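You operate a simulated robot arm through the tools that you are given. There is no shell and no other tool. Be economical: measure what you need, move in short steps, check, and stop when the job is done.

You are at the controls of a simulated two-armed robot. One attempt, no reset.

JOB
Peel the crooked patch off the blue flat splint and stick it inside the outline at the plain end.
Fine: hold the splint while you peel; press with the block, put it back and shelve the splint. Set down upright: pressing block.
Where things are to end (x, y in the base frame): blue flat splint within 0.05 m of [0.84, 0.25].

Only the result counts: the job must be done as asked and must still hold three seconds after the hand-in. Knocking over, shifting, dropping, spilling or breaking anything else fails it.

ROBOT AND FRAMES
Two 7-joint arms with two-finger parallel grippers on one trunk, on a base that drives. Base frame: it is fixed to the floor where the robot stands at the start and does not move with it; the origin is under the middle of the robot, x ahead of it, y to its left, z up; the surface under the hand at the start is at about z = 0.86. Readings come in m, rad, newtons and seconds.
The left shoulder is at the start at [0.023, 0.173, 1.485], the right one opposite. With the tool pointing down near the work surface each hand reaches from about 0.1 to 0.52 m from the robot's upright axis, wherever it stands, measured 20 degrees to its own side. Places, roughly: blue flat splint (18x9x4 cm) [0.5, -0.2, 0.9]; face of the blue flat splint [0.5, -0.2, 0.9]; pressing block (6x6x7 cm) [0.5, -0.4, 0.9]; wall shelf [0.9, 0, 1.2]. Payload 3.6 kg a hand.
The tool frame of a hand sits at the grasp point between the pads (the TCP): z along the fingers, y along the line on which they close. The tips reach 0.03 m beyond it. Largest opening 0.11 m; finger width 0.02, thickness 0.01; the body of the gripper, 0.048 by 0.112 m, starts 0.055 m behind the TCP.
Orientation is that of the tool frame in the base frame, as a unit quaternion [x, y, z, w]. With the fingers straight down and closing along the base's y, the tool's x points along the base's -x, its y along +y and its z along -z.

CONTROLS
- The arms move only by the tool apply_moves. It takes "left_series", "right_series" or both (then of equal length, played together; a hand with none holds still); each is a list of rows, each a list of 6 numbers: the shift along the tool's x, y, z in m, then the turn, a rotation vector about the tool's x, y, z in rad. In form: [[tx, ty, tz, rx, ry, rz], ...]. A call has 1 to 8 rows; each row shifts and turns the commanded pose from where the row before left it, along the tool's axes as they then stand. "left_fingers" and "right_fingers" are, for a hand that has rows, the finger opening in m, from 0 to 0.11, set as the call begins (left out, the last holds). Each row takes 0.2 s and may step no farther than 0.05 m and 0.15 rad from the row before; otherwise, or with a gripper value out of range, the whole call is refused. Where a pose cannot be reached the arm comes as near as it can. A force on the tool above 40 N (or 10 N above the force at the start of the call, whichever is more), or a blocked arm, ends the call early, and 0.2 s more pass. The fingers move at their own pace (about 0.153 m/s each) and stop on an object; they squeeze with about 22 N. The grip force told is the motor's: it shows also when the fingers shut on nothing. Time passes only in rows, and 0.2 s behind the last, so rows that do not move let the fingers close. It gives the time, the measured TCP pose, the force on the tool (base axes), the opening and the grip force at its end, in the units of the frame above (readings bear some noise), with the torque about the TCP (base axes, N m) and any sound that the robot's microphone picked up.
- Cameras (640 x 400 px; columns grow to the right, rows downward): "scene" is now at [0.0954, -0.03, 1.6596]; the picture's right is [-0.34, -0.94, 0.00], its down [-0.55, 0.20, -0.81] and it looks along [0.76, -0.27, -0.59] (base axes); focal length 263 px, centre (320, 200). "left" rides on the left gripper at [0.072, -0.017, -0.103] in its tool frame; the picture's right is [0.23, 0.97, 0.00], its down [-0.76, 0.18, -0.62] and it looks along [-0.61, 0.14, 0.78] (tool axes); focal length 222 px, centre (320, 200). "right" rides on the right gripper at [0.072, 0.017, -0.103] in its tool frame; the picture's right is [-0.23, 0.97, 0.00], its down [-0.76, -0.18, -0.62] and it looks along [-0.61, -0.14, 0.78] (tool axes); focal length 222 px, centre (320, 200). There is no depth. A picture from a camera that has moved, and an enlarged one, comes with that camera's place and axes in the base frame and with its lens.
- camera(camera): a new picture of that camera. It takes no simulated time.
- move_column(by): slides the trunk up (or, below 0, down) by that many m; the arms and the scene camera ride with it, the base frame stays. It gives what a move gives, with no picture.
- roll_base(legs): drives the robot by 1 to 6 legs, each [ahead, left, turn to the left] in m, m and rad, along the robot's own axes; the way and the turn of a leg run together, so that a leg with both is an arc; at most 1.5 m and 3.142 rad a leg. The arms and the cameras ride along, it lands a little off, and it stops where it bumps. It gives what a move gives.
- head_to(pan, tilt): turns the head with the scene camera to pan (to the left, within 1.501 rad either way) and tilt (down, from -0.506 to 1.204), counted from straight ahead of the robot. It gives what a move gives.
- close_up(camera, box): a new picture of the part [left, top, right, bottom] of that camera's present view, enlarged. It takes no simulated time.
- hand_in(): hands the job in; it is judged then, once.

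Work in short steps. Places have to be worked out from the pictures, the camera data and where the tool is seen: move nearer, look again, correct. Check each grasp and each placing, and mend what went wrong. You have 120 turns and 92 pictures in all, those below and enlarged ones among them. Open the grippers and draw the arms clear of the work before you hand the job in, unless the task says otherwise; then end with one line.

The tools are called as a command line: name --argument value ..., lists and objects as JSON in quotes. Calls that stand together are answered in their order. apply_moves: Moves the arms, as the interface text tells. Its arguments: {"type":"object","properties":{"left_series":{"type":"array","items":{"type":"array","items":{"type":"number"}}},"left_fingers":{"type":"number"},"right_series":{"type":"array","items":{"type":"array","items":{"type":"number"}}},"right_fingers":{"type":"number"}},"required":[]} The other tools are called the same way: move_column (by) slides the trunk up or down; roll_base (legs) drives the base; head_to (pan, tilt) turns the head that bears the scene camera; camera (camera) takes a picture; close_up (camera, box) takes an enlarged picture of a part of a camera's view; hand_in () hands the job in.

At the start:

```text
time_s: 0.0
left_position: [0.4115, 0.0257, 1.4587]
left_tool_rot: [-0.001, 1.0, 0.001, 0.0]
left_ft_force: [-0.4, 0.3, -0.3]
left_torque: [0.01, -0.02, -0.02]
left_width: 0.1101
left_finger_force: 0.1
right_position: [0.4082, -0.3056, 1.5091]
right_tool_rot: [-0.001, 1.0, 0.0, 0.0]
right_ft_force: [-0.5, 0.4, 0.0]
right_torque: [0.0, -0.04, 0.02]
right_width: 0.1101
right_finger_force: 0.1
trunk travel left (down, up): [-0.599, 0.164]
robot x, y, heading: [-0.0007, -0.0027, 0.003]
head pan, tilt: [-0.344, 0.628]
```

scene: 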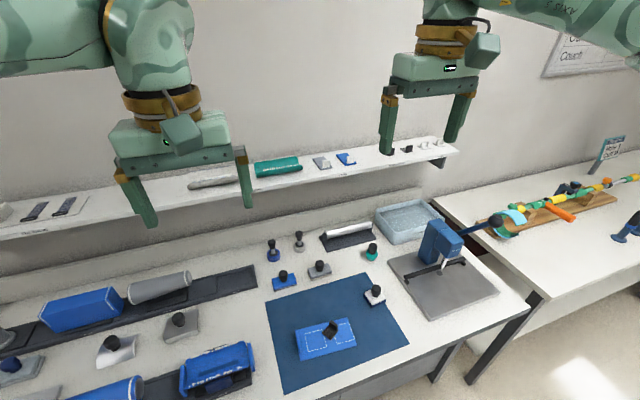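
right: 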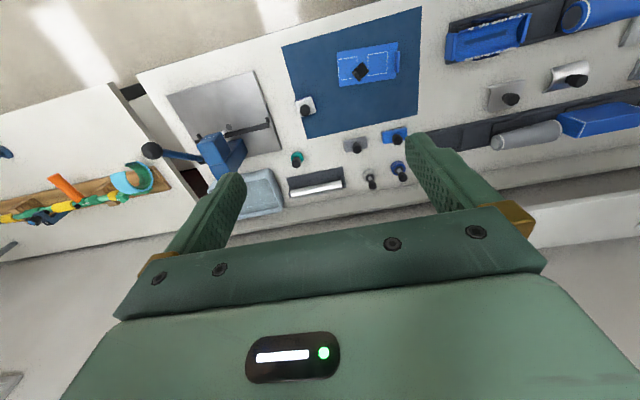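
left: 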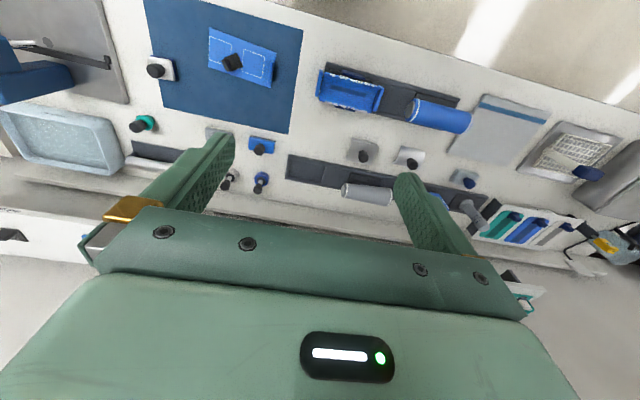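

The splint lies on the blue mat with a dark patch standing crooked on it. I enlarge the views to see the patch, the outlines and the pressing block.

close_up --camera "scene" --box '[260, 270, 420, 370]'

close_up --camera "left" --box '[140, 0, 300, 100]'

close_up --camera "scene" --box '[170, 110, 470, 300]'

```text
4.00 times, centred on (340, 320) of scene
camera zoom: at [0.0954, -0.03, 1.6596], right [-0.34, -0.94, 0.0], down [-0.55, 0.2, -0.81], along [0.76, -0.27, -0.59], focal length 1051 px, centre (240, -280)
```

zoom: 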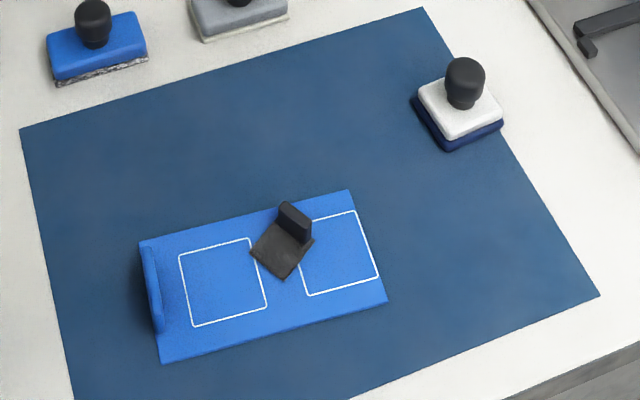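

```text
4.00 times, centred on (220, 50) of left
camera zoom: at [0.3388, 0.0104, 1.5629], right [-0.23, 0.97, 0.0], down [0.76, 0.18, 0.62], along [0.61, 0.14, -0.78], focal length 888 px, centre (720, 800)
```

zoom: 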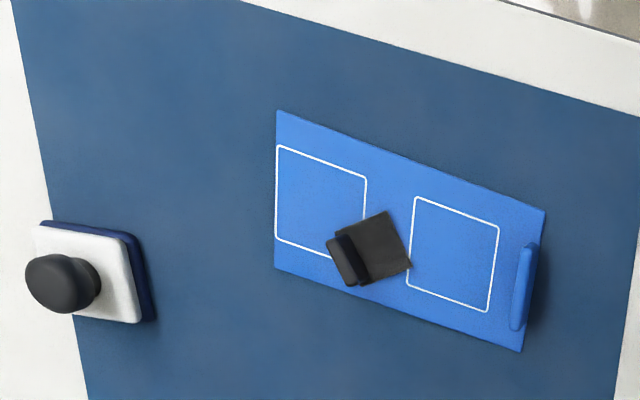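

```text
2.11 times, centred on (320, 205) of scene
camera zoom: at [0.0954, -0.03, 1.6596], right [-0.34, -0.94, 0.0], down [-0.55, 0.2, -0.81], along [0.76, -0.27, -0.59], focal length 553 px, centre (320, 190)
```

zoom: 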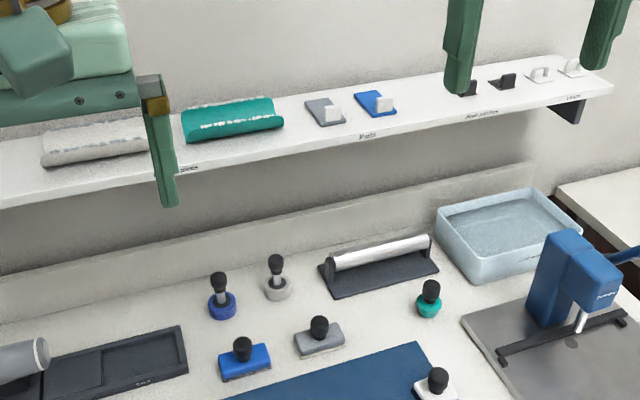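

The patch is a dark square plate with an upright tab, sitting crooked between two outlines. One end of the splint has a lip, so the plain end looks like the -y one. I lower the right hand for a closer look.

apply_moves --right_series '[[-0.005, 0.007, 0.045, 0, 0, 0], [-0.005, 0.007, 0.045, 0, 0, 0], [-0.005, 0.007, 0.045, 0, 0, 0], [-0.005, 0.007, 0.045, 0, 0, 0], [-0.005, 0.007, 0.045, 0, 0, 0], [-0.005, 0.007, 0.045, 0, 0, 0], [-0.005, 0.007, 0.045, 0, 0, 0], [-0.005, 0.007, 0.045, 0, 0, 0]]'

close_up --camera "right" --box '[200, 0, 440, 150]'

camera --camera "right"

```text
time_s: 1.8
left_position: [0.4127, 0.0271, 1.4589]
left_tool_rot: [-0.001, 1.0, 0.001, -0.001]
left_ft_force: [-0.2, 0.0, 0.4]
left_torque: [0.0, -0.04, -0.04]
left_width: 0.1099
left_finger_force: 0.0
right_position: [0.4491, -0.2492, 1.1494]
right_tool_rot: [0.0, 1.0, 0.0, 0.001]
right_ft_force: [-0.1, -0.1, -0.3]
right_torque: [-0.04, 0.01, -0.04]
right_width: 0.1101
right_finger_force: 0.0
trunk travel left (down, up): [-0.599, 0.164]
robot x, y, heading: [-0.0007, 0.0015, 0.002]
head pan, tilt: [-0.344, 0.628]
```

```text
2.67 times, centred on (320, 75) of right
camera zoom: at [0.3765, -0.2322, 1.2529], right [0.23, 0.97, 0.0], down [0.76, -0.18, 0.62], along [0.61, -0.14, -0.78], focal length 592 px, centre (320, 533)
```

zoom: 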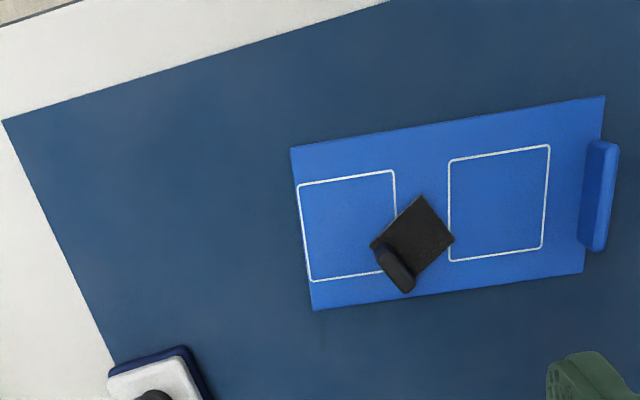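

```text
84 pictures are left
camera right: at [0.3765, -0.2322, 1.2529], right [0.23, 0.97, 0.0], down [0.76, -0.18, 0.62], along [0.61, -0.14, -0.78], focal length 222 px, centre (320, 200)
```

right: 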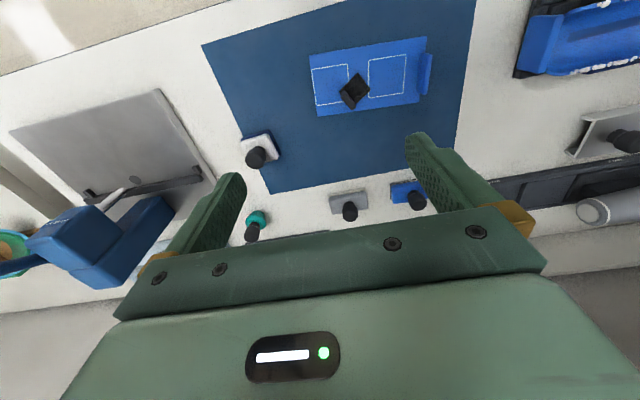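

I judge the splint face at z≈0.872 with its centre near (0.462,-0.177) and yawed about 5°. The plain-end outline is near (0.457,-0.231), and the patch is at about (0.472,-0.197) with its tab along 31° from x. I check the shelf and the table edge with the head before planning the base position.

head_to --pan 0.3 --tilt 0.45

camera --camera "scene"

head_to --pan -0.2 --tilt 1.1

camera --camera "scene"

```text
time_s: 2.8
left_position: [0.4108, 0.027, 1.4596]
left_tool_rot: [-0.001, 1.0, 0.0, 0.0]
left_ft_force: [0.0, 1.3, -0.4]
left_torque: [0.0, 0.01, -0.01]
left_width: 0.11
left_finger_force: 0.1
right_position: [0.4482, -0.2489, 1.1497]
right_tool_rot: [0.001, 1.0, 0.0, 0.0]
right_ft_force: [-0.6, -0.7, 0.0]
right_torque: [0.0, 0.01, -0.01]
right_width: 0.1099
right_finger_force: 0.1
trunk travel left (down, up): [-0.599, 0.164]
robot x, y, heading: [0.0011, 0.0011, -0.004]
head pan, tilt: [0.3, 0.45]
```

```text
83 pictures are left
camera scene: at [0.101, 0.0266, 1.6756], right [0.29, -0.96, 0.0], down [-0.42, -0.13, -0.9], along [0.86, 0.27, -0.44], focal length 263 px, centre (320, 200)
```

scene: 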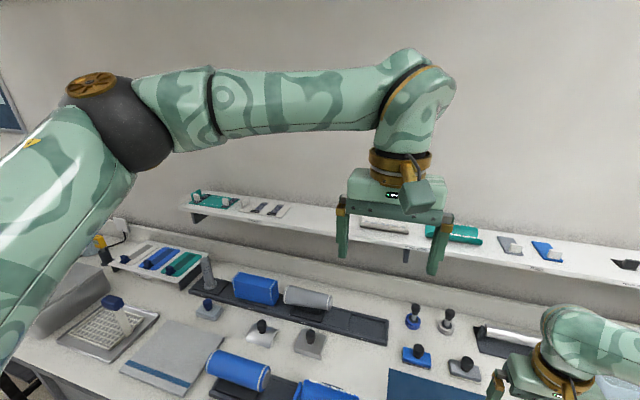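

```text
time_s: 3.9
left_position: [0.4108, 0.026, 1.4583]
left_tool_rot: [-0.001, 1.0, 0.0, 0.0]
left_ft_force: [-0.2, -0.3, -0.2]
left_torque: [-0.01, 0.01, 0.0]
left_width: 0.1097
left_finger_force: 0.2
right_position: [0.4478, -0.2496, 1.1492]
right_tool_rot: [0.0, 1.0, 0.0, 0.001]
right_ft_force: [-0.1, 0.7, -0.2]
right_torque: [0.0, 0.01, -0.01]
right_width: 0.1101
right_finger_force: 0.0
trunk travel left (down, up): [-0.599, 0.164]
robot x, y, heading: [0.0013, -0.0027, 0.0]
head pan, tilt: [-0.201, 1.1]
```

```text
82 pictures are left
camera scene: at [0.075, -0.013, 1.6235], right [-0.2, -0.98, 0.0], down [-0.87, 0.18, -0.45], along [0.45, -0.09, -0.89], focal length 263 px, centre (320, 200)
```

scene: 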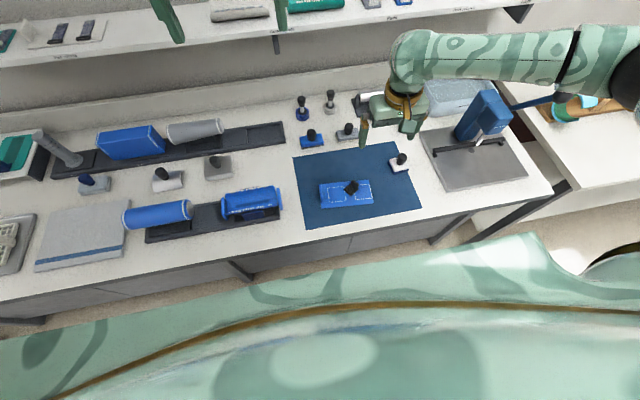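

The table and shelf are clear near y=0.25. I bring the left hand towards the lip end with its fingers closing across the splint's width, turning its yaw by about -95°.

apply_moves --left_series '[[-0.0245, -0.043, 0, 0, 0, 0], [-0.0245, -0.043, 0, 0, 0, 0], [0, 0, 0.049, 0, 0, 0.139], [0, 0, 0.049, 0, 0, 0.139], [0, 0, 0.049, 0, 0, 0.139], [0, 0, 0.049, 0, 0, 0.139], [0, 0, 0.049, 0, 0, 0.139], [0, 0, 0.049, 0, 0, 0.139]]' --left_fingers 0.11

apply_moves --left_series '[[0, 0, 0.019, 0, 0, 0.1385], [0, 0, 0.019, 0, 0, 0.1385], [0, 0, 0.019, 0, 0, 0.1385], [0, 0, 0.019, 0, 0, 0.1385], [0, 0, 0.019, 0, 0, 0.1385], [0, 0, 0.019, 0, 0, 0.1385], [0, 0, 0, 0, -0.13, 0], [0, 0, 0, 0, -0.13, 0]]'

camera --camera "left"

camera --camera "scene"

```text
time_s: 5.7
left_position: [0.4607, -0.0599, 1.2382]
left_tool_rot: [0.307, 0.952, 0.0, 0.0]
left_ft_force: [-0.4, 0.6, 0.9]
left_torque: [-0.01, -0.01, -0.02]
left_width: 0.1101
left_finger_force: 0.1
left hand out of reach, approached as far as the arm can: row 7, 8
right_position: [0.4474, -0.2495, 1.1499]
right_tool_rot: [0.0, 1.0, 0.0, -0.001]
right_ft_force: [-0.2, 0.4, -0.3]
right_torque: [0.0, 0.0, 0.02]
right_width: 0.1099
right_finger_force: 0.0
trunk travel left (down, up): [-0.599, 0.164]
robot x, y, heading: [-0.0034, 0.0028, -0.004]
head pan, tilt: [-0.201, 1.1]
```

```text
time_s: 7.5
left_position: [0.4318, -0.0224, 1.1977]
left_tool_rot: [0.398, 0.908, -0.053, 0.123]
left_ft_force: [-0.5, -0.1, 0.7]
left_torque: [-0.05, -0.02, 0.01]
left_width: 0.1099
left_finger_force: 0.1
left hand out of reach, approached as far as the arm can: row 1, 2, 3, 4, 5, 6
right_position: [0.4484, -0.2486, 1.1484]
right_tool_rot: [-0.001, 1.0, 0.0, 0.0]
right_ft_force: [0.2, 0.7, 0.1]
right_torque: [-0.01, 0.02, -0.01]
right_width: 0.1097
right_finger_force: 0.1
trunk travel left (down, up): [-0.599, 0.164]
robot x, y, heading: [0.0016, -0.0003, -0.002]
head pan, tilt: [-0.201, 1.1]
```

```text
81 pictures are left
camera left: at [0.3519, 0.039, 1.2787], right [0.57, 0.82, -0.06], down [0.51, -0.3, 0.8], along [0.64, -0.48, -0.59], focal length 222 px, centre (320, 200)
```

left: 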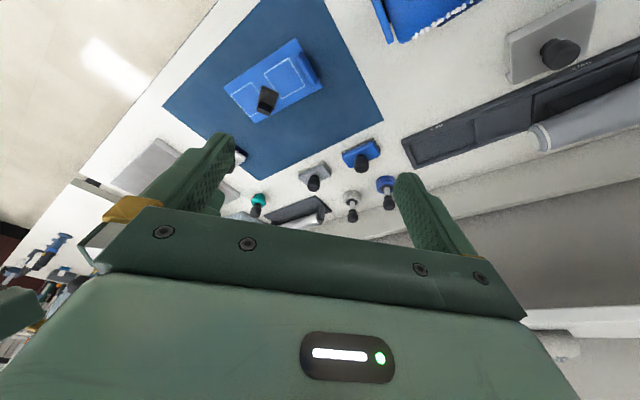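

```text
80 pictures are left
camera scene: at [0.0746, -0.0119, 1.6235], right [-0.2, -0.98, 0.0], down [-0.87, 0.18, -0.45], along [0.44, -0.09, -0.89], focal length 263 px, centre (320, 200)
```

scene: 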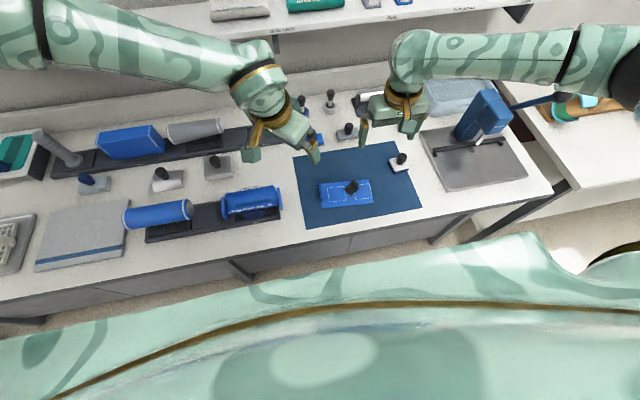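

The left arm runs out of reach with the trunk this high. I raise the right hand, drive the base right by 0.17 m so the splint is central, then lower the trunk.

apply_moves --right_series '[[0, 0, -0.045, 0, 0, 0], [0, 0, -0.045, 0, 0, 0], [0, 0, -0.045, 0, 0, 0], [0, 0, -0.045, 0, 0, 0]]' --left_series '[[0, 0, -0.01, 0, 0, 0], [0, 0, -0.01, 0, 0, 0], [0, 0, -0.01, 0, 0, 0], [0, 0, -0.01, 0, 0, 0]]'

roll_base --legs '[[0, -0.17, 0]]'

move_column --by -0.2

```text
time_s: 8.5
left_position: [0.4219, -0.0147, 1.2374]
left_tool_rot: [0.398, 0.908, -0.051, 0.123]
left_ft_force: [-0.4, 0.2, 0.1]
left_torque: [0.03, 0.01, 0.0]
left_width: 0.1102
left_finger_force: 0.0
right_position: [0.4465, -0.2478, 1.33]
right_tool_rot: [0.001, 1.0, 0.001, 0.002]
right_ft_force: [-0.8, 0.2, 0.1]
right_torque: [-0.01, -0.01, 0.01]
right_width: 0.1101
right_finger_force: 0.0
trunk travel left (down, up): [-0.599, 0.164]
robot x, y, heading: [-0.0017, -0.0002, 0.0]
head pan, tilt: [-0.201, 1.1]
```

```text
time_s: 9.9
left_position: [0.4244, -0.1859, 1.2367]
left_tool_rot: [0.398, 0.908, -0.052, 0.122]
left_ft_force: [0.6, 0.5, 0.1]
left_torque: [0.02, 0.0, 0.03]
left_width: 0.1099
left_finger_force: 0.1
right_position: [0.4477, -0.4195, 1.3294]
right_tool_rot: [0.002, 1.0, 0.0, 0.0]
right_ft_force: [-0.4, -0.1, 0.5]
right_torque: [-0.03, 0.01, 0.02]
right_width: 0.11
right_finger_force: 0.0
trunk travel left (down, up): [-0.599, 0.164]
robot x, y, heading: [0.0003, -0.1728, -0.001]
head pan, tilt: [-0.201, 1.1]
```

```text
time_s: 12.1
left_position: [0.4236, -0.1863, 1.0372]
left_tool_rot: [0.398, 0.908, -0.051, 0.122]
left_ft_force: [0.4, 0.1, -0.3]
left_torque: [0.02, 0.0, 0.03]
left_width: 0.1099
left_finger_force: 0.1
right_position: [0.4471, -0.4207, 1.1292]
right_tool_rot: [0.0, 1.0, 0.0, 0.001]
right_ft_force: [0.5, 0.4, 0.2]
right_torque: [-0.01, -0.03, 0.02]
right_width: 0.11
right_finger_force: 0.0
trunk travel left (down, up): [-0.399, 0.364]
robot x, y, heading: [-0.0011, -0.1704, 0.002]
head pan, tilt: [-0.201, 1.1]
```

Both hands are free. I undo the left tilt and finish its yaw to about -95°.

apply_moves --left_series '[[0, 0, 0, 0, 0.13, 0], [0, 0, 0, 0, 0.13, 0], [0, 0, 0, 0, 0, 0.138], [0, 0, 0, 0, 0, 0.138], [0, 0, 0, 0, 0, 0.138], [0, 0, 0, 0, 0, 0.138], [0, 0, 0, 0, 0, 0.138], [0, 0, 0, 0, 0, 0.138]]'

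```text
time_s: 13.9
left_position: [0.4229, -0.1863, 1.0377]
left_tool_rot: [0.433, 0.901, 0.0, 0.004]
left_ft_force: [0.5, -1.2, -0.7]
left_torque: [0.06, 0.0, -0.01]
left_width: 0.11
left_finger_force: 0.2
left hand out of reach, approached as far as the arm can: row 3, 4, 5, 6, 7, 8
right_position: [0.4479, -0.4201, 1.1289]
right_tool_rot: [0.002, 1.0, 0.0, 0.0]
right_ft_force: [-0.2, -0.4, 0.5]
right_torque: [-0.03, 0.02, 0.0]
right_width: 0.11
right_finger_force: 0.0
trunk travel left (down, up): [-0.399, 0.364]
robot x, y, heading: [-0.0002, -0.1698, -0.001]
head pan, tilt: [-0.201, 1.1]
```

The left wrist meets a limit near -51° yaw. I try the opposite way (+85°), which grips across the width just as well once the hand is leaned over.

apply_moves --left_series '[[0, 0, 0, 0, 0, -0.147], [0, 0, 0, 0, 0, -0.147], [0, 0, 0, 0, 0, -0.147], [0, 0, 0, 0, 0, -0.147], [0, 0, 0, 0, 0, -0.147], [0, 0, 0, 0, 0, -0.147], [0, 0, 0, 0, 0, -0.147], [0, 0, 0, 0, 0, -0.147]]'

apply_moves --left_series '[[0, 0, 0, 0, 0, -0.147], [0, 0, 0, 0, 0, -0.147], [0, 0, 0, 0, 0, -0.147], [0, 0, 0, 0, 0, -0.147], [0, 0, 0, 0, 0, -0.147], [0, 0, 0, 0, 0, -0.147], [0, 0, 0, 0, 0, -0.147], [0, 0, 0, 0, 0, -0.147]]'

```text
time_s: 15.7
left_position: [0.4224, -0.1856, 1.0361]
left_tool_rot: [-0.141, 0.99, 0.0, 0.003]
left_ft_force: [-0.4, -0.4, 0.0]
left_torque: [0.0, -0.04, 0.0]
left_width: 0.1097
left_finger_force: 0.1
right_position: [0.4468, -0.4215, 1.1301]
right_tool_rot: [0.001, 1.0, -0.001, 0.0]
right_ft_force: [0.0, 0.4, -0.5]
right_torque: [-0.03, -0.03, -0.01]
right_width: 0.1101
right_finger_force: 0.1
trunk travel left (down, up): [-0.399, 0.364]
robot x, y, heading: [0.0024, -0.1729, -0.002]
head pan, tilt: [-0.201, 1.1]
```

```text
time_s: 17.5
left_position: [0.4223, -0.1858, 1.0371]
left_tool_rot: [-0.666, 0.746, -0.004, 0.002]
left_ft_force: [0.1, 0.0, 0.0]
left_torque: [0.02, 0.02, 0.03]
left_width: 0.1101
left_finger_force: 0.0
right_position: [0.4478, -0.4209, 1.1284]
right_tool_rot: [0.001, 1.0, 0.0, -0.001]
right_ft_force: [0.3, -0.5, -0.7]
right_torque: [0.01, 0.0, 0.03]
right_width: 0.11
right_finger_force: 0.0
trunk travel left (down, up): [-0.399, 0.364]
robot x, y, heading: [0.0039, -0.1709, 0.001]
head pan, tilt: [-0.201, 1.1]
```

The full yaw now works. I shift the left hand over the lip end and lean it by 0.5 rad so its body moves to +y.

apply_moves --left_series '[[-0.0415, -0.0185, 0, 0, 0, -0.019], [-0.0415, -0.0185, 0, 0, 0, 0], [0, 0, 0, 0, 0.125, 0], [0, 0, 0, 0, 0.125, 0], [0, 0, 0, 0, 0.125, 0], [0, 0, 0, 0, 0.125, 0]]'

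camera --camera "left"

camera --camera "scene"

```text
time_s: 18.9
left_position: [0.4678, -0.1066, 1.0365]
left_tool_rot: [-0.651, 0.717, -0.171, -0.181]
left_ft_force: [-1.1, 0.0, 0.7]
left_torque: [0.0, 0.03, -0.02]
left_width: 0.1098
left_finger_force: 0.2
right_position: [0.4472, -0.4192, 1.1305]
right_tool_rot: [0.001, 1.0, 0.0, 0.0]
right_ft_force: [-0.8, -0.1, 0.9]
right_torque: [0.0, 0.01, -0.02]
right_width: 0.1101
right_finger_force: 0.0
trunk travel left (down, up): [-0.399, 0.364]
robot x, y, heading: [-0.0009, -0.1702, 0.001]
head pan, tilt: [-0.201, 1.1]
```

```text
79 pictures are left
camera left: at [0.483, -0.121, 1.1627], right [-0.99, -0.11, 0.1], down [-0.09, 0.98, 0.18], along [-0.12, 0.17, -0.98], focal length 222 px, centre (320, 200)
```

left: 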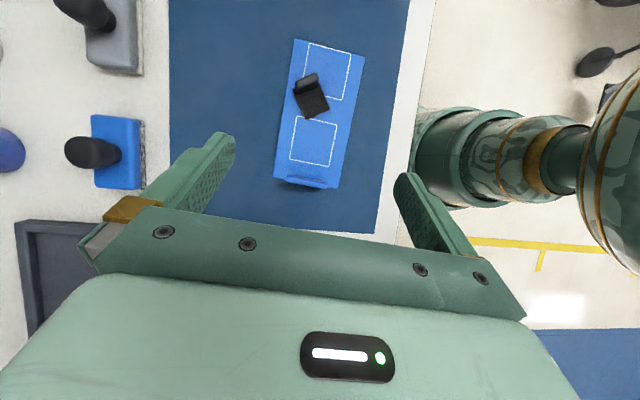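

```text
78 pictures are left
camera scene: at [0.1056, -0.1836, 1.4223], right [-0.2, -0.98, 0.0], down [-0.87, 0.18, -0.45], along [0.44, -0.09, -0.89], focal length 263 px, centre (320, 200)
```

scene: 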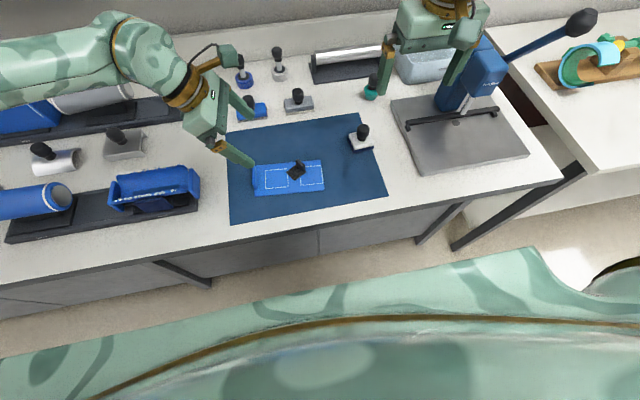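

The left hand is aligned over the lip end with its fingers outside both long edges. I descend three quarters of the way and check.

apply_moves --left_series '[[-0.0203, 0.0007, 0.0286, 0, 0, 0], [-0.0203, 0.0007, 0.0286, 0, 0, 0], [-0.0203, 0.0007, 0.0286, 0, 0, 0]]'

camera --camera "left"

close_up --camera "scene" --box '[200, 100, 360, 200]'

```text
time_s: 19.7
left_position: [0.4681, -0.0943, 0.9317]
left_tool_rot: [-0.651, 0.718, -0.169, -0.182]
left_ft_force: [-0.1, 0.0, -0.8]
left_torque: [0.02, 0.02, 0.0]
left_width: 0.11
left_finger_force: 0.1
right_position: [0.4479, -0.4209, 1.1284]
right_tool_rot: [0.001, 1.0, 0.0, 0.0]
right_ft_force: [-0.4, -0.1, -0.5]
right_torque: [-0.05, 0.0, 0.01]
right_width: 0.1101
right_finger_force: 0.1
trunk travel left (down, up): [-0.399, 0.364]
robot x, y, heading: [0.0023, -0.1724, -0.001]
head pan, tilt: [-0.201, 1.1]
```

```text
77 pictures are left
camera left: at [0.4826, -0.1087, 1.0577], right [-0.99, -0.11, 0.1], down [-0.09, 0.98, 0.18], along [-0.12, 0.17, -0.98], focal length 222 px, centre (320, 200)
```

left: 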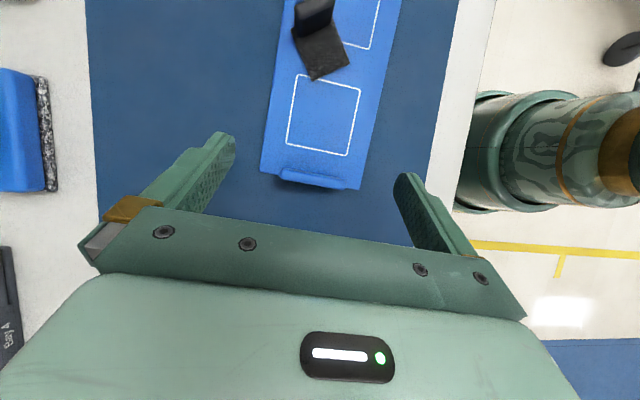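

```text
4.00 times, centred on (280, 150) of scene
camera zoom: at [0.1059, -0.1841, 1.4223], right [-0.2, -0.98, 0.0], down [-0.87, 0.18, -0.45], along [0.44, -0.09, -0.89], focal length 1051 px, centre (480, 400)
```

zoom: 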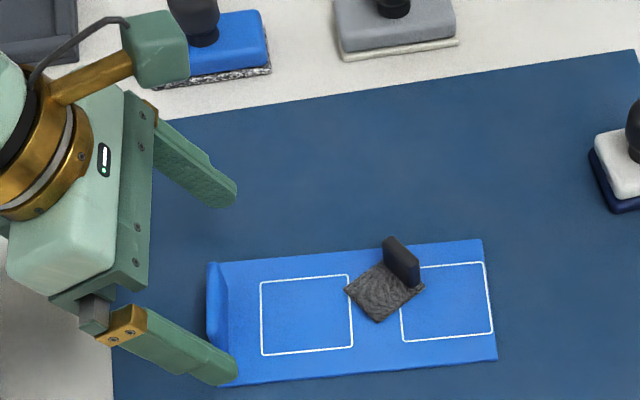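

Alignment still holds, and the splint's width in this view puts its face near z=0.863. I go down 0.034 m, then feel for the table in small steps.

apply_moves --left_series '[[-0.0082, 0.0002, 0.0149, 0, 0, 0], [-0.0082, 0.0002, 0.0149, 0, 0, 0], [0, 0, 0, 0, 0, 0]]'

apply_moves --left_series '[[-0.002, 0.0, 0.0035, 0, 0, 0], [0, 0, 0, 0, 0, 0]]'

camera --camera "left"

close_up --camera "scene" --box '[200, 100, 360, 200]'

```text
time_s: 20.5
left_position: [0.4681, -0.0952, 0.8978]
left_tool_rot: [-0.651, 0.717, -0.17, -0.181]
left_ft_force: [-0.2, -0.2, 0.2]
left_torque: [-0.05, -0.02, -0.03]
left_width: 0.11
left_finger_force: 0.1
right_position: [0.4474, -0.42, 1.1291]
right_tool_rot: [0.001, 1.0, 0.001, 0.0]
right_ft_force: [0.0, -0.5, -0.7]
right_torque: [0.02, -0.03, 0.0]
right_width: 0.1101
right_finger_force: 0.0
trunk travel left (down, up): [-0.399, 0.364]
robot x, y, heading: [0.0016, -0.1743, -0.002]
head pan, tilt: [-0.201, 1.1]
```

```text
time_s: 21.1
left_position: [0.4683, -0.0945, 0.8944]
left_tool_rot: [-0.651, 0.717, -0.17, -0.181]
left_ft_force: [0.8, 0.2, -0.1]
left_torque: [-0.01, -0.02, 0.01]
left_width: 0.1098
left_finger_force: 0.1
right_position: [0.4456, -0.4214, 1.1292]
right_tool_rot: [0.001, 1.0, 0.0, 0.0]
right_ft_force: [1.1, -0.3, 0.0]
right_torque: [-0.01, 0.0, -0.02]
right_width: 0.1101
right_finger_force: 0.1
trunk travel left (down, up): [-0.399, 0.364]
robot x, y, heading: [0.0001, -0.17, -0.004]
head pan, tilt: [-0.201, 1.1]
```

```text
75 pictures are left
camera left: at [0.4831, -0.1095, 1.0201], right [-0.99, -0.11, 0.1], down [-0.09, 0.98, 0.18], along [-0.12, 0.17, -0.98], focal length 222 px, centre (320, 200)
```

left: 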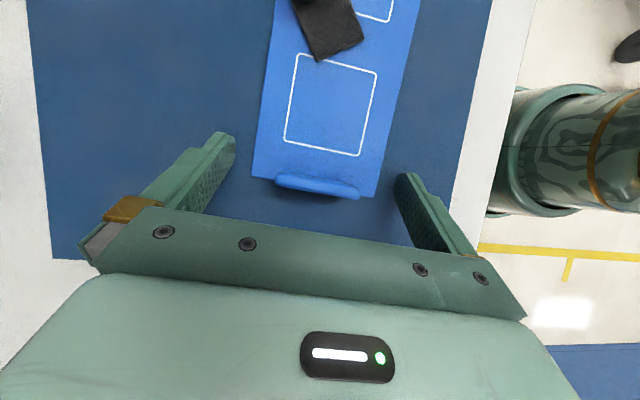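

```text
4.00 times, centred on (280, 150) of scene
camera zoom: at [0.1056, -0.1845, 1.4223], right [-0.2, -0.98, 0.0], down [-0.87, 0.18, -0.45], along [0.44, -0.09, -0.89], focal length 1051 px, centre (480, 400)
```

zoom: 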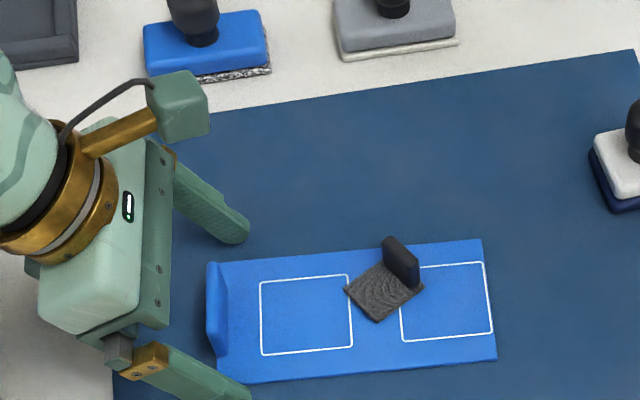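

No contact yet at TCP z=0.894. I keep stepping down and watch the force.

apply_moves --left_series '[[-0.0014, 0.0, 0.0026, 0, 0, 0], [0, 0, 0, 0, 0, 0]]'

apply_moves --left_series '[[-0.0014, 0.0, 0.0026, 0, 0, 0], [0, 0, 0, 0, 0, 0]]'

```text
time_s: 21.7
left_position: [0.4681, -0.0953, 0.8915]
left_tool_rot: [-0.651, 0.718, -0.17, -0.18]
left_ft_force: [-0.5, 1.8, 2.6]
left_torque: [0.03, 0.12, -0.07]
left_width: 0.1098
left_finger_force: 0.1
right_position: [0.4475, -0.4203, 1.1292]
right_tool_rot: [0.002, 1.0, 0.0, -0.001]
right_ft_force: [-0.2, -0.4, 0.2]
right_torque: [0.0, -0.02, 0.02]
right_width: 0.1098
right_finger_force: 0.1
trunk travel left (down, up): [-0.399, 0.364]
robot x, y, heading: [0.0005, -0.1713, 0.001]
head pan, tilt: [-0.201, 1.1]
```

```text
time_s: 22.3
left_position: [0.4693, -0.0952, 0.8917]
left_tool_rot: [-0.651, 0.717, -0.172, -0.18]
left_ft_force: [-0.4, 8.0, 32.7]
left_torque: [0.27, 1.9, -0.63]
left_width: 0.1096
left_finger_force: 0.1
right_position: [0.4438, -0.4198, 1.1303]
right_tool_rot: [0.001, 1.0, -0.001, 0.002]
right_ft_force: [0.0, 0.0, -0.1]
right_torque: [-0.02, -0.04, 0.01]
right_width: 0.1101
right_finger_force: 0.0
trunk travel left (down, up): [-0.399, 0.364]
robot x, y, heading: [-0.001, -0.1731, -0.001]
head pan, tilt: [-0.201, 1.1]
```

Contact came at TCP z≈0.8915, so the mat is at z≈0.860. I back off 3 mm and close the left fingers on the splint's sides.

apply_moves --left_series '[[0.002, 0.0, -0.0037, 0, 0, 0], [0, 0, 0, 0, 0, 0]]'

apply_moves --left_series '[[0, 0, 0, 0, 0, 0], [0, 0, 0, 0, 0, 0], [0, 0, 0, 0, 0, 0]]' --left_fingers 0.08

close_up --camera "left" --box '[160, 0, 480, 200]'

```text
time_s: 22.9
left_position: [0.4688, -0.0956, 0.8912]
left_tool_rot: [-0.65, 0.718, -0.169, -0.181]
left_ft_force: [2.7, 0.1, 6.1]
left_torque: [-0.03, 0.2, 0.06]
left_width: 0.1088
left_finger_force: 0.1
right_position: [0.4465, -0.4211, 1.1283]
right_tool_rot: [0.001, 1.0, 0.0, 0.0]
right_ft_force: [0.2, 0.1, -0.6]
right_torque: [-0.03, -0.04, -0.01]
right_width: 0.1101
right_finger_force: 0.0
trunk travel left (down, up): [-0.399, 0.364]
robot x, y, heading: [-0.0013, -0.1699, -0.008]
head pan, tilt: [-0.201, 1.1]
```

```text
time_s: 23.7
left_position: [0.4676, -0.0951, 0.8926]
left_tool_rot: [-0.651, 0.718, -0.169, -0.18]
left_ft_force: [0.6, 0.3, -0.3]
left_torque: [0.06, -0.02, -0.03]
left_width: 0.089
left_finger_force: 22.1
right_position: [0.4487, -0.4207, 1.1294]
right_tool_rot: [0.0, 1.0, 0.0, 0.001]
right_ft_force: [0.5, -0.2, -0.7]
right_torque: [-0.01, 0.02, 0.04]
right_width: 0.1098
right_finger_force: 0.1
trunk travel left (down, up): [-0.399, 0.364]
robot x, y, heading: [-0.0011, -0.1757, -0.004]
head pan, tilt: [-0.201, 1.1]
```

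```text
2.00 times, centred on (320, 100) of left
camera zoom: at [0.4832, -0.1094, 1.0181], right [-0.99, -0.11, 0.1], down [-0.09, 0.98, 0.18], along [-0.12, 0.17, -0.98], focal length 444 px, centre (320, 400)
```

zoom: 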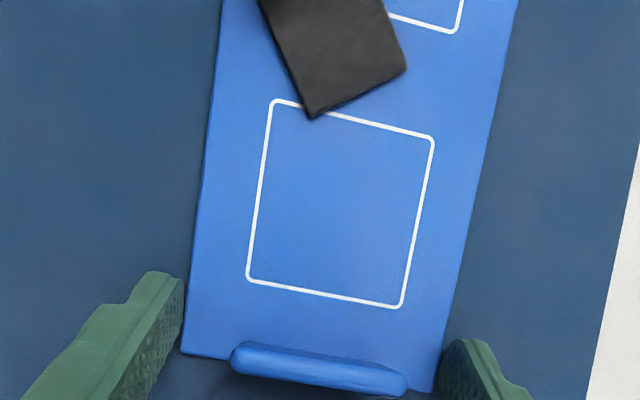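

The splint is clamped (width 0.089, 22 N). I estimate the tab's midpoint at (0.481,-0.209) with its top near z≈0.895. I move the right hand above it, turn it 31°, and narrow the fingers.

apply_moves --right_series '[[-0.0068, 0.0422, 0, 0, 0, 0], [-0.0068, 0.0422, 0, 0, 0, 0], [-0.0068, 0.0422, 0, 0, 0, 0], [-0.0068, 0.0422, 0, 0, 0, 0], [0, 0, 0, 0, 0, -0.137], [0, 0, 0, 0, 0, -0.137], [0, 0, 0, 0, 0, -0.137], [0, 0, 0, 0, 0, -0.137]]' --right_fingers 0.05

camera --camera "right"

camera --camera "scene"

```text
time_s: 25.5
left_position: [0.4694, -0.0957, 0.893]
left_tool_rot: [-0.651, 0.717, -0.17, -0.181]
left_ft_force: [0.0, -0.3, 0.5]
left_torque: [0.08, -0.01, 0.01]
left_width: 0.0891
left_finger_force: 21.9
right_position: [0.4754, -0.2515, 1.1288]
right_tool_rot: [-0.271, 0.963, 0.0, 0.0]
right_ft_force: [-0.3, -0.7, 0.0]
right_torque: [-0.01, 0.01, 0.0]
right_width: 0.0502
right_finger_force: 0.0
trunk travel left (down, up): [-0.399, 0.364]
robot x, y, heading: [0.0007, -0.1693, -0.004]
head pan, tilt: [-0.201, 1.1]
```

```text
72 pictures are left
camera right: at [0.4044, -0.2756, 1.2336], right [-0.31, 0.95, 0.0], down [0.74, 0.24, 0.62], along [0.59, 0.2, -0.78], focal length 222 px, centre (320, 200)
```

right: 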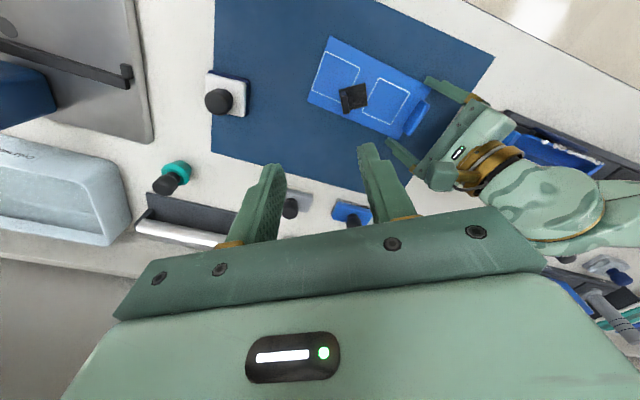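

```text
71 pictures are left
camera scene: at [0.1058, -0.1842, 1.4223], right [-0.2, -0.98, 0.0], down [-0.87, 0.18, -0.45], along [0.44, -0.09, -0.89], focal length 263 px, centre (320, 200)
```

scene: 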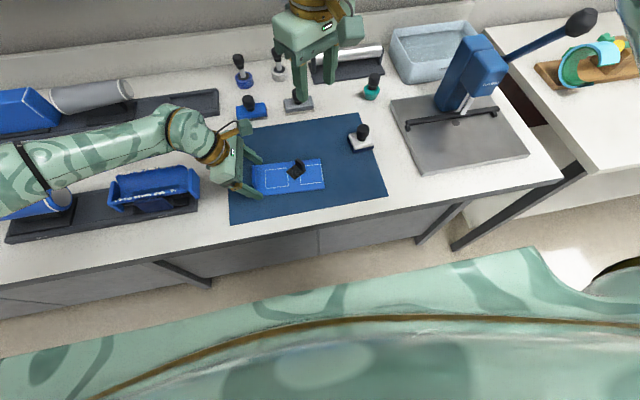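

I enlarge the right view to fix the tab's position.

close_up --camera "right" --box '[290, 30, 450, 130]'

close_up --camera "scene" --box '[250, 140, 350, 202]'

```text
4.00 times, centred on (370, 80) of right
camera zoom: at [0.4044, -0.2756, 1.2336], right [-0.31, 0.95, 0.0], down [0.74, 0.24, 0.62], along [0.59, 0.2, -0.78], focal length 888 px, centre (120, 680)
```

zoom: 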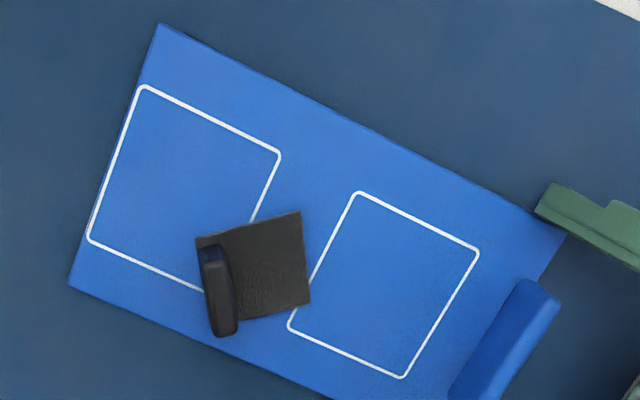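

```text
6.40 times, centred on (300, 171) of scene
camera zoom: at [0.1058, -0.1842, 1.4223], right [-0.2, -0.98, 0.0], down [-0.87, 0.18, -0.45], along [0.44, -0.09, -0.89], focal length 1682 px, centre (448, 386)
```

zoom: 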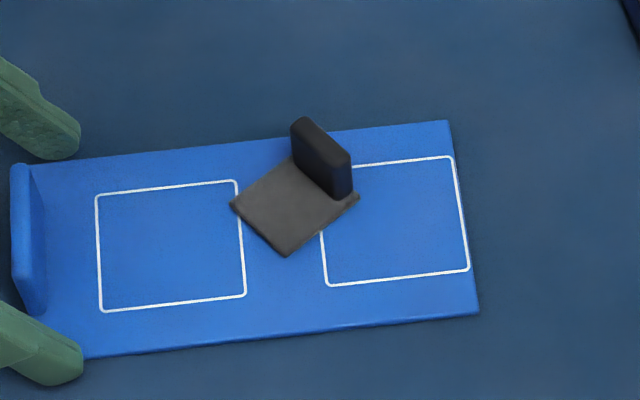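

The tab centre comes out at (0.481,-0.209) again from this view. I descend to z≈0.96 above it and check the gap to the left hand.

apply_moves --right_series '[[-0.00675, 0.00835, 0.0422, 0, 0, 0], [-0.00675, 0.00835, 0.0422, 0, 0, 0], [-0.00675, 0.00835, 0.0422, 0, 0, 0], [-0.00675, 0.00835, 0.0422, 0, 0, 0]]'

close_up --camera "scene" --box '[200, 80, 360, 202]'

camera --camera "right"

```text
time_s: 26.5
left_position: [0.4682, -0.0955, 0.8922]
left_tool_rot: [-0.651, 0.718, -0.17, -0.18]
left_ft_force: [0.8, -0.4, 0.4]
left_torque: [0.08, 0.05, 0.01]
left_width: 0.0891
left_finger_force: 21.4
right_position: [0.4806, -0.2088, 0.9603]
right_tool_rot: [-0.27, 0.963, 0.001, 0.0]
right_ft_force: [0.1, -0.2, 0.1]
right_torque: [-0.01, 0.02, 0.01]
right_width: 0.0502
right_finger_force: 0.1
trunk travel left (down, up): [-0.399, 0.364]
robot x, y, heading: [0.0014, -0.173, -0.002]
head pan, tilt: [-0.201, 1.1]
```

```text
3.28 times, centred on (280, 141) of scene
camera zoom: at [0.1062, -0.1839, 1.4222], right [-0.2, -0.98, 0.0], down [-0.87, 0.18, -0.45], along [0.44, -0.09, -0.89], focal length 862 px, centre (451, 393)
```

zoom: 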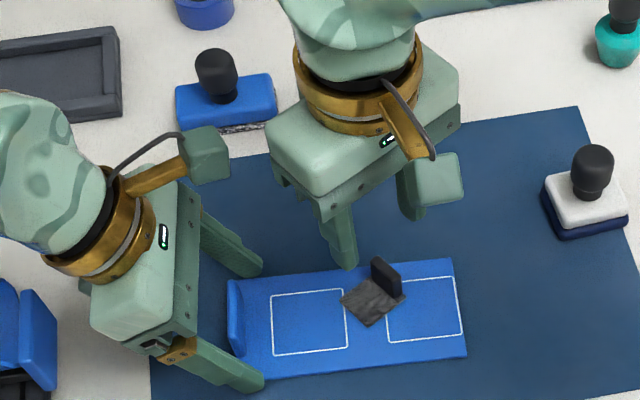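

```text
67 pictures are left
camera right: at [0.4102, -0.2324, 1.0644], right [-0.31, 0.95, 0.0], down [0.74, 0.24, 0.62], along [0.59, 0.19, -0.78], focal length 222 px, centre (320, 200)
```

right: 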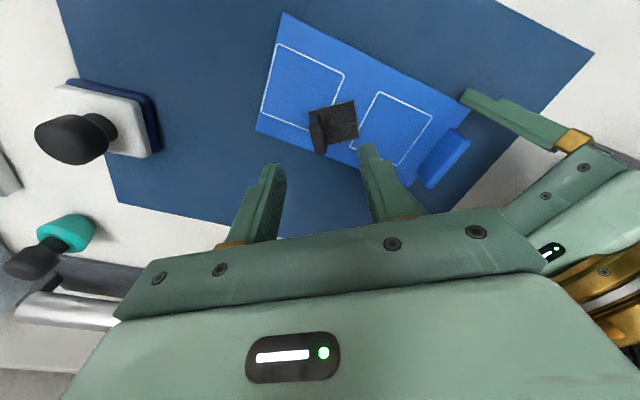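

The fingers straddle the tab and the gap to the left camera looks about a centimetre or more. I descend to TCP z≈0.906 in small rows.

apply_moves --right_series '[[0, 0, 0.014, 0, 0, 0], [0, 0, 0.014, 0, 0, 0], [0, 0, 0.013, 0, 0, 0], [0, 0, 0.013, 0, 0, 0], [0, 0, 0, 0, 0, 0]]'

close_up --camera "right" --box '[220, 50, 460, 200]'

close_up --camera "scene" --box '[200, 80, 360, 202]'

```text
time_s: 27.7
left_position: [0.4686, -0.0953, 0.8926]
left_tool_rot: [-0.651, 0.717, -0.169, -0.181]
left_ft_force: [0.2, -0.3, 0.0]
left_torque: [0.07, 0.0, -0.02]
left_width: 0.0893
left_finger_force: 22.0
right_position: [0.4799, -0.21, 0.9053]
right_tool_rot: [-0.269, 0.963, 0.0, 0.0]
right_ft_force: [0.7, -0.7, -0.4]
right_torque: [0.0, -0.02, 0.01]
right_width: 0.05
right_finger_force: 0.1
trunk travel left (down, up): [-0.399, 0.364]
robot x, y, heading: [0.0003, -0.1734, 0.0]
head pan, tilt: [-0.201, 1.1]
```

```text
2.67 times, centred on (340, 125) of right
camera zoom: at [0.4104, -0.2327, 1.0108], right [-0.31, 0.95, 0.0], down [0.74, 0.24, 0.62], along [0.59, 0.19, -0.78], focal length 592 px, centre (267, 400)
```

zoom: 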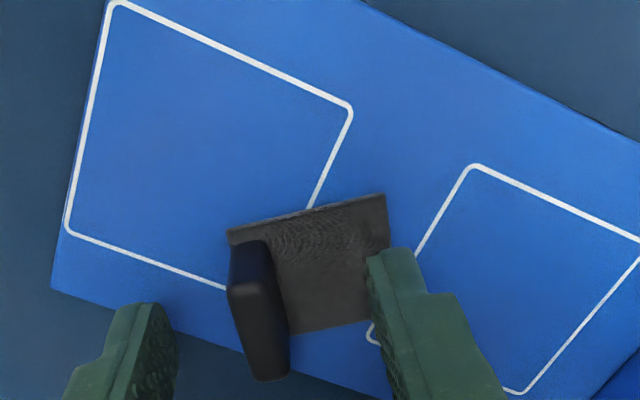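

```text
3.28 times, centred on (280, 141) of scene
camera zoom: at [0.1056, -0.1843, 1.4223], right [-0.2, -0.98, 0.0], down [-0.87, 0.18, -0.45], along [0.44, -0.09, -0.89], focal length 862 px, centre (451, 393)
```

zoom: 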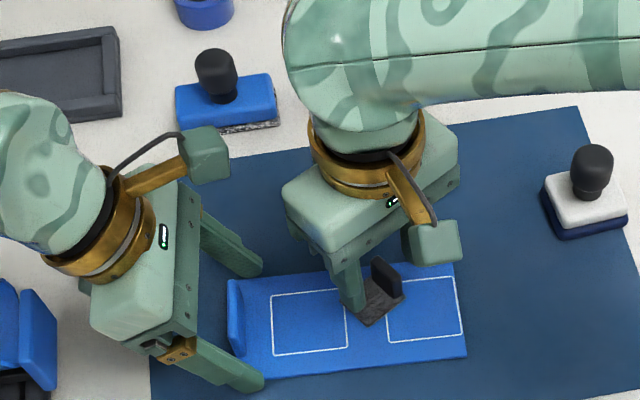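

The tab stands midway between the fingers. I close the right fingers on it.

apply_moves --right_series '[[0, 0, 0, 0, 0, 0], [0, 0, 0, 0, 0, 0], [0, 0, 0, 0, 0, 0]]' --right_fingers 0.0

close_up --camera "right" --box '[220, 50, 460, 200]'

```text
time_s: 28.5
left_position: [0.4694, -0.0952, 0.8919]
left_tool_rot: [-0.651, 0.717, -0.17, -0.181]
left_ft_force: [-0.8, 2.4, 0.4]
left_torque: [0.13, 0.05, -0.07]
left_width: 0.0889
left_finger_force: 21.6
right_position: [0.482, -0.2116, 0.907]
right_tool_rot: [-0.269, 0.963, 0.0, -0.001]
right_ft_force: [0.4, -2.5, 0.2]
right_torque: [-0.12, -0.03, 0.02]
right_width: 0.0081
right_finger_force: 22.2
trunk travel left (down, up): [-0.399, 0.364]
robot x, y, heading: [-0.0021, -0.1739, -0.002]
head pan, tilt: [-0.201, 1.1]
```

```text
2.67 times, centred on (340, 125) of right
camera zoom: at [0.4105, -0.233, 1.0109], right [-0.31, 0.95, 0.0], down [0.74, 0.24, 0.62], along [0.59, 0.19, -0.78], focal length 592 px, centre (267, 400)
```

zoom: 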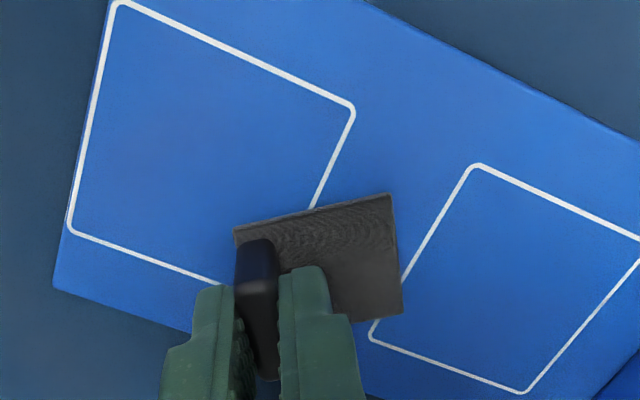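

The tab is gripped (8 mm wide, 22 N). I lift slowly, watching the force while the left hand holds the splint.

apply_moves --right_series '[[0, 0, -0.004, 0, 0, 0], [0, 0, -0.004, 0, 0, 0], [0, 0, -0.004, 0, 0, 0], [0, 0, -0.004, 0, 0, 0]]'

close_up --camera "right" --box '[220, 50, 460, 200]'

close_up --camera "scene" --box '[200, 80, 360, 202]'

```text
time_s: 29.5
left_position: [0.4695, -0.0948, 0.8926]
left_tool_rot: [-0.651, 0.717, -0.17, -0.182]
left_ft_force: [-0.2, 0.8, -1.0]
left_torque: [0.06, 0.0, -0.01]
left_width: 0.0891
left_finger_force: 21.7
right_position: [0.4806, -0.2091, 0.9233]
right_tool_rot: [-0.27, 0.963, 0.0, 0.0]
right_ft_force: [-0.4, -0.3, -0.2]
right_torque: [-0.03, -0.01, 0.01]
right_width: 0.0082
right_finger_force: 22.1
trunk travel left (down, up): [-0.399, 0.364]
robot x, y, heading: [-0.0007, -0.1728, -0.003]
head pan, tilt: [-0.201, 1.1]
```

```text
2.67 times, centred on (340, 125) of right
camera zoom: at [0.4101, -0.2325, 1.0269], right [-0.31, 0.95, 0.0], down [0.74, 0.24, 0.62], along [0.59, 0.19, -0.78], focal length 592 px, centre (267, 400)
```

zoom: 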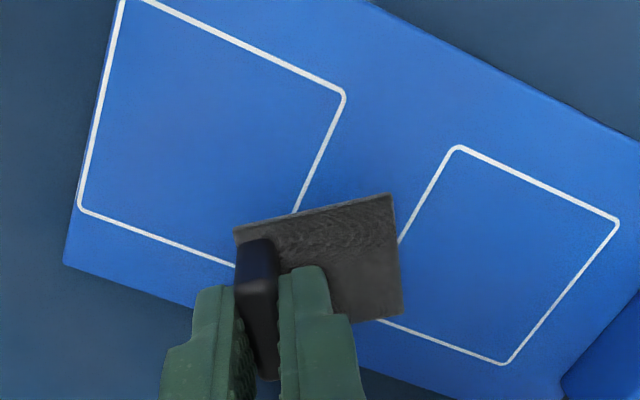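

```text
3.28 times, centred on (280, 141) of scene
camera zoom: at [0.1057, -0.1842, 1.4223], right [-0.2, -0.98, 0.0], down [-0.87, 0.18, -0.45], along [0.44, -0.09, -0.89], focal length 862 px, centre (451, 393)
```

zoom: 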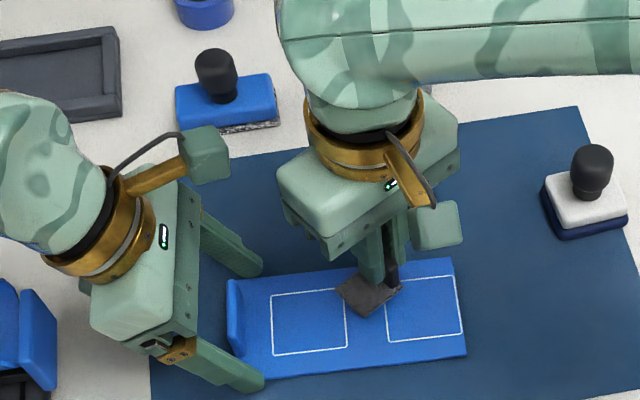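

The patch came off cleanly and hangs in the right gripper. I take the plain-end outline's centre as (0.459,-0.232) and the patch centre as 15 mm along tool y from the TCP. I shift over it and turn the patch square with the splint, staying clear of the face.

apply_moves --right_series '[[0, 0, -0.012, 0, 0, 0], [0.0197, -0.0102, -0.005, 0, 0, 0], [0.0197, -0.0102, 0, 0, 0, 0], [0, 0, 0, 0, 0, 0.127], [0, 0, 0, 0, 0, 0.127], [0, 0, 0, 0, 0, 0.127], [0, 0, 0, 0, 0, 0.127], [0, 0, 0, 0, 0, 0.127]]'

close_up --camera "right" --box '[200, 20, 440, 170]'

close_up --camera "scene" --box '[240, 120, 360, 202]'

close_up --camera "left" --box '[160, 0, 480, 200]'

```text
time_s: 31.3
left_position: [0.4695, -0.0957, 0.8935]
left_tool_rot: [-0.65, 0.718, -0.169, -0.181]
left_ft_force: [0.4, 0.0, -1.2]
left_torque: [0.04, 0.01, 0.02]
left_width: 0.0891
left_finger_force: 21.9
right_position: [0.4572, -0.2469, 0.9399]
right_tool_rot: [0.046, 0.999, -0.001, 0.0]
right_ft_force: [1.4, 0.1, 0.2]
right_torque: [0.04, 0.03, 0.02]
right_width: 0.0083
right_finger_force: 21.7
trunk travel left (down, up): [-0.399, 0.364]
robot x, y, heading: [-0.0004, -0.1732, 0.001]
head pan, tilt: [-0.201, 1.1]
```

```text
2.67 times, centred on (320, 95) of right
camera zoom: at [0.3872, -0.2238, 1.0436], right [0.31, 0.95, 0.0], down [0.74, -0.25, 0.62], along [0.59, -0.2, -0.78], focal length 592 px, centre (320, 480)
```

zoom: 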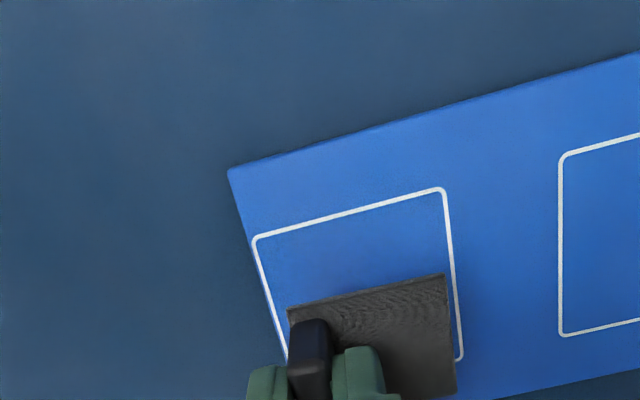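

```text
4.88 times, centred on (300, 161) of scene
camera zoom: at [0.1057, -0.1843, 1.4223], right [-0.2, -0.98, 0.0], down [-0.87, 0.18, -0.45], along [0.44, -0.09, -0.89], focal length 1282 px, centre (418, 390)
```

zoom: 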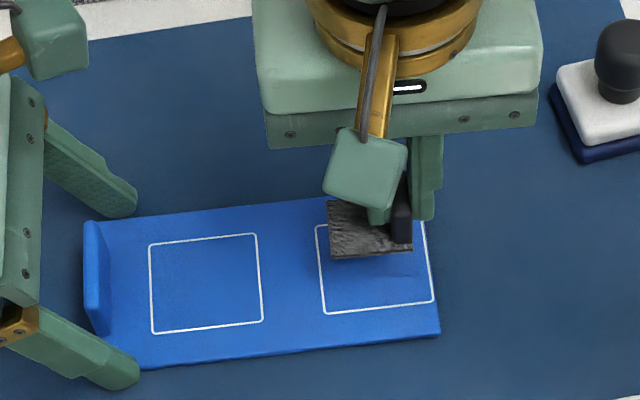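

```text
2.00 times, centred on (320, 100) of left
camera zoom: at [0.4832, -0.1092, 1.0184], right [-0.99, -0.11, 0.1], down [-0.09, 0.98, 0.18], along [-0.12, 0.17, -0.98], focal length 444 px, centre (320, 400)
```

zoom: 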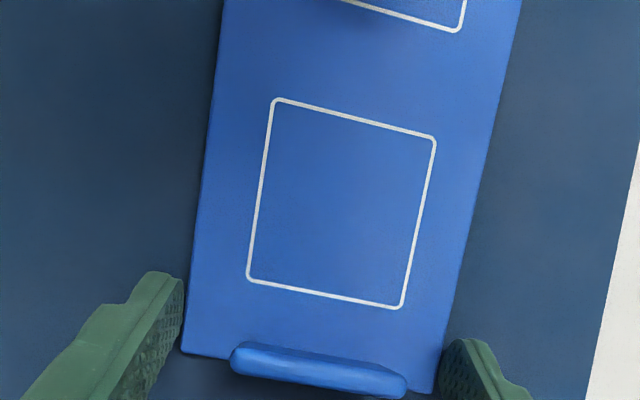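

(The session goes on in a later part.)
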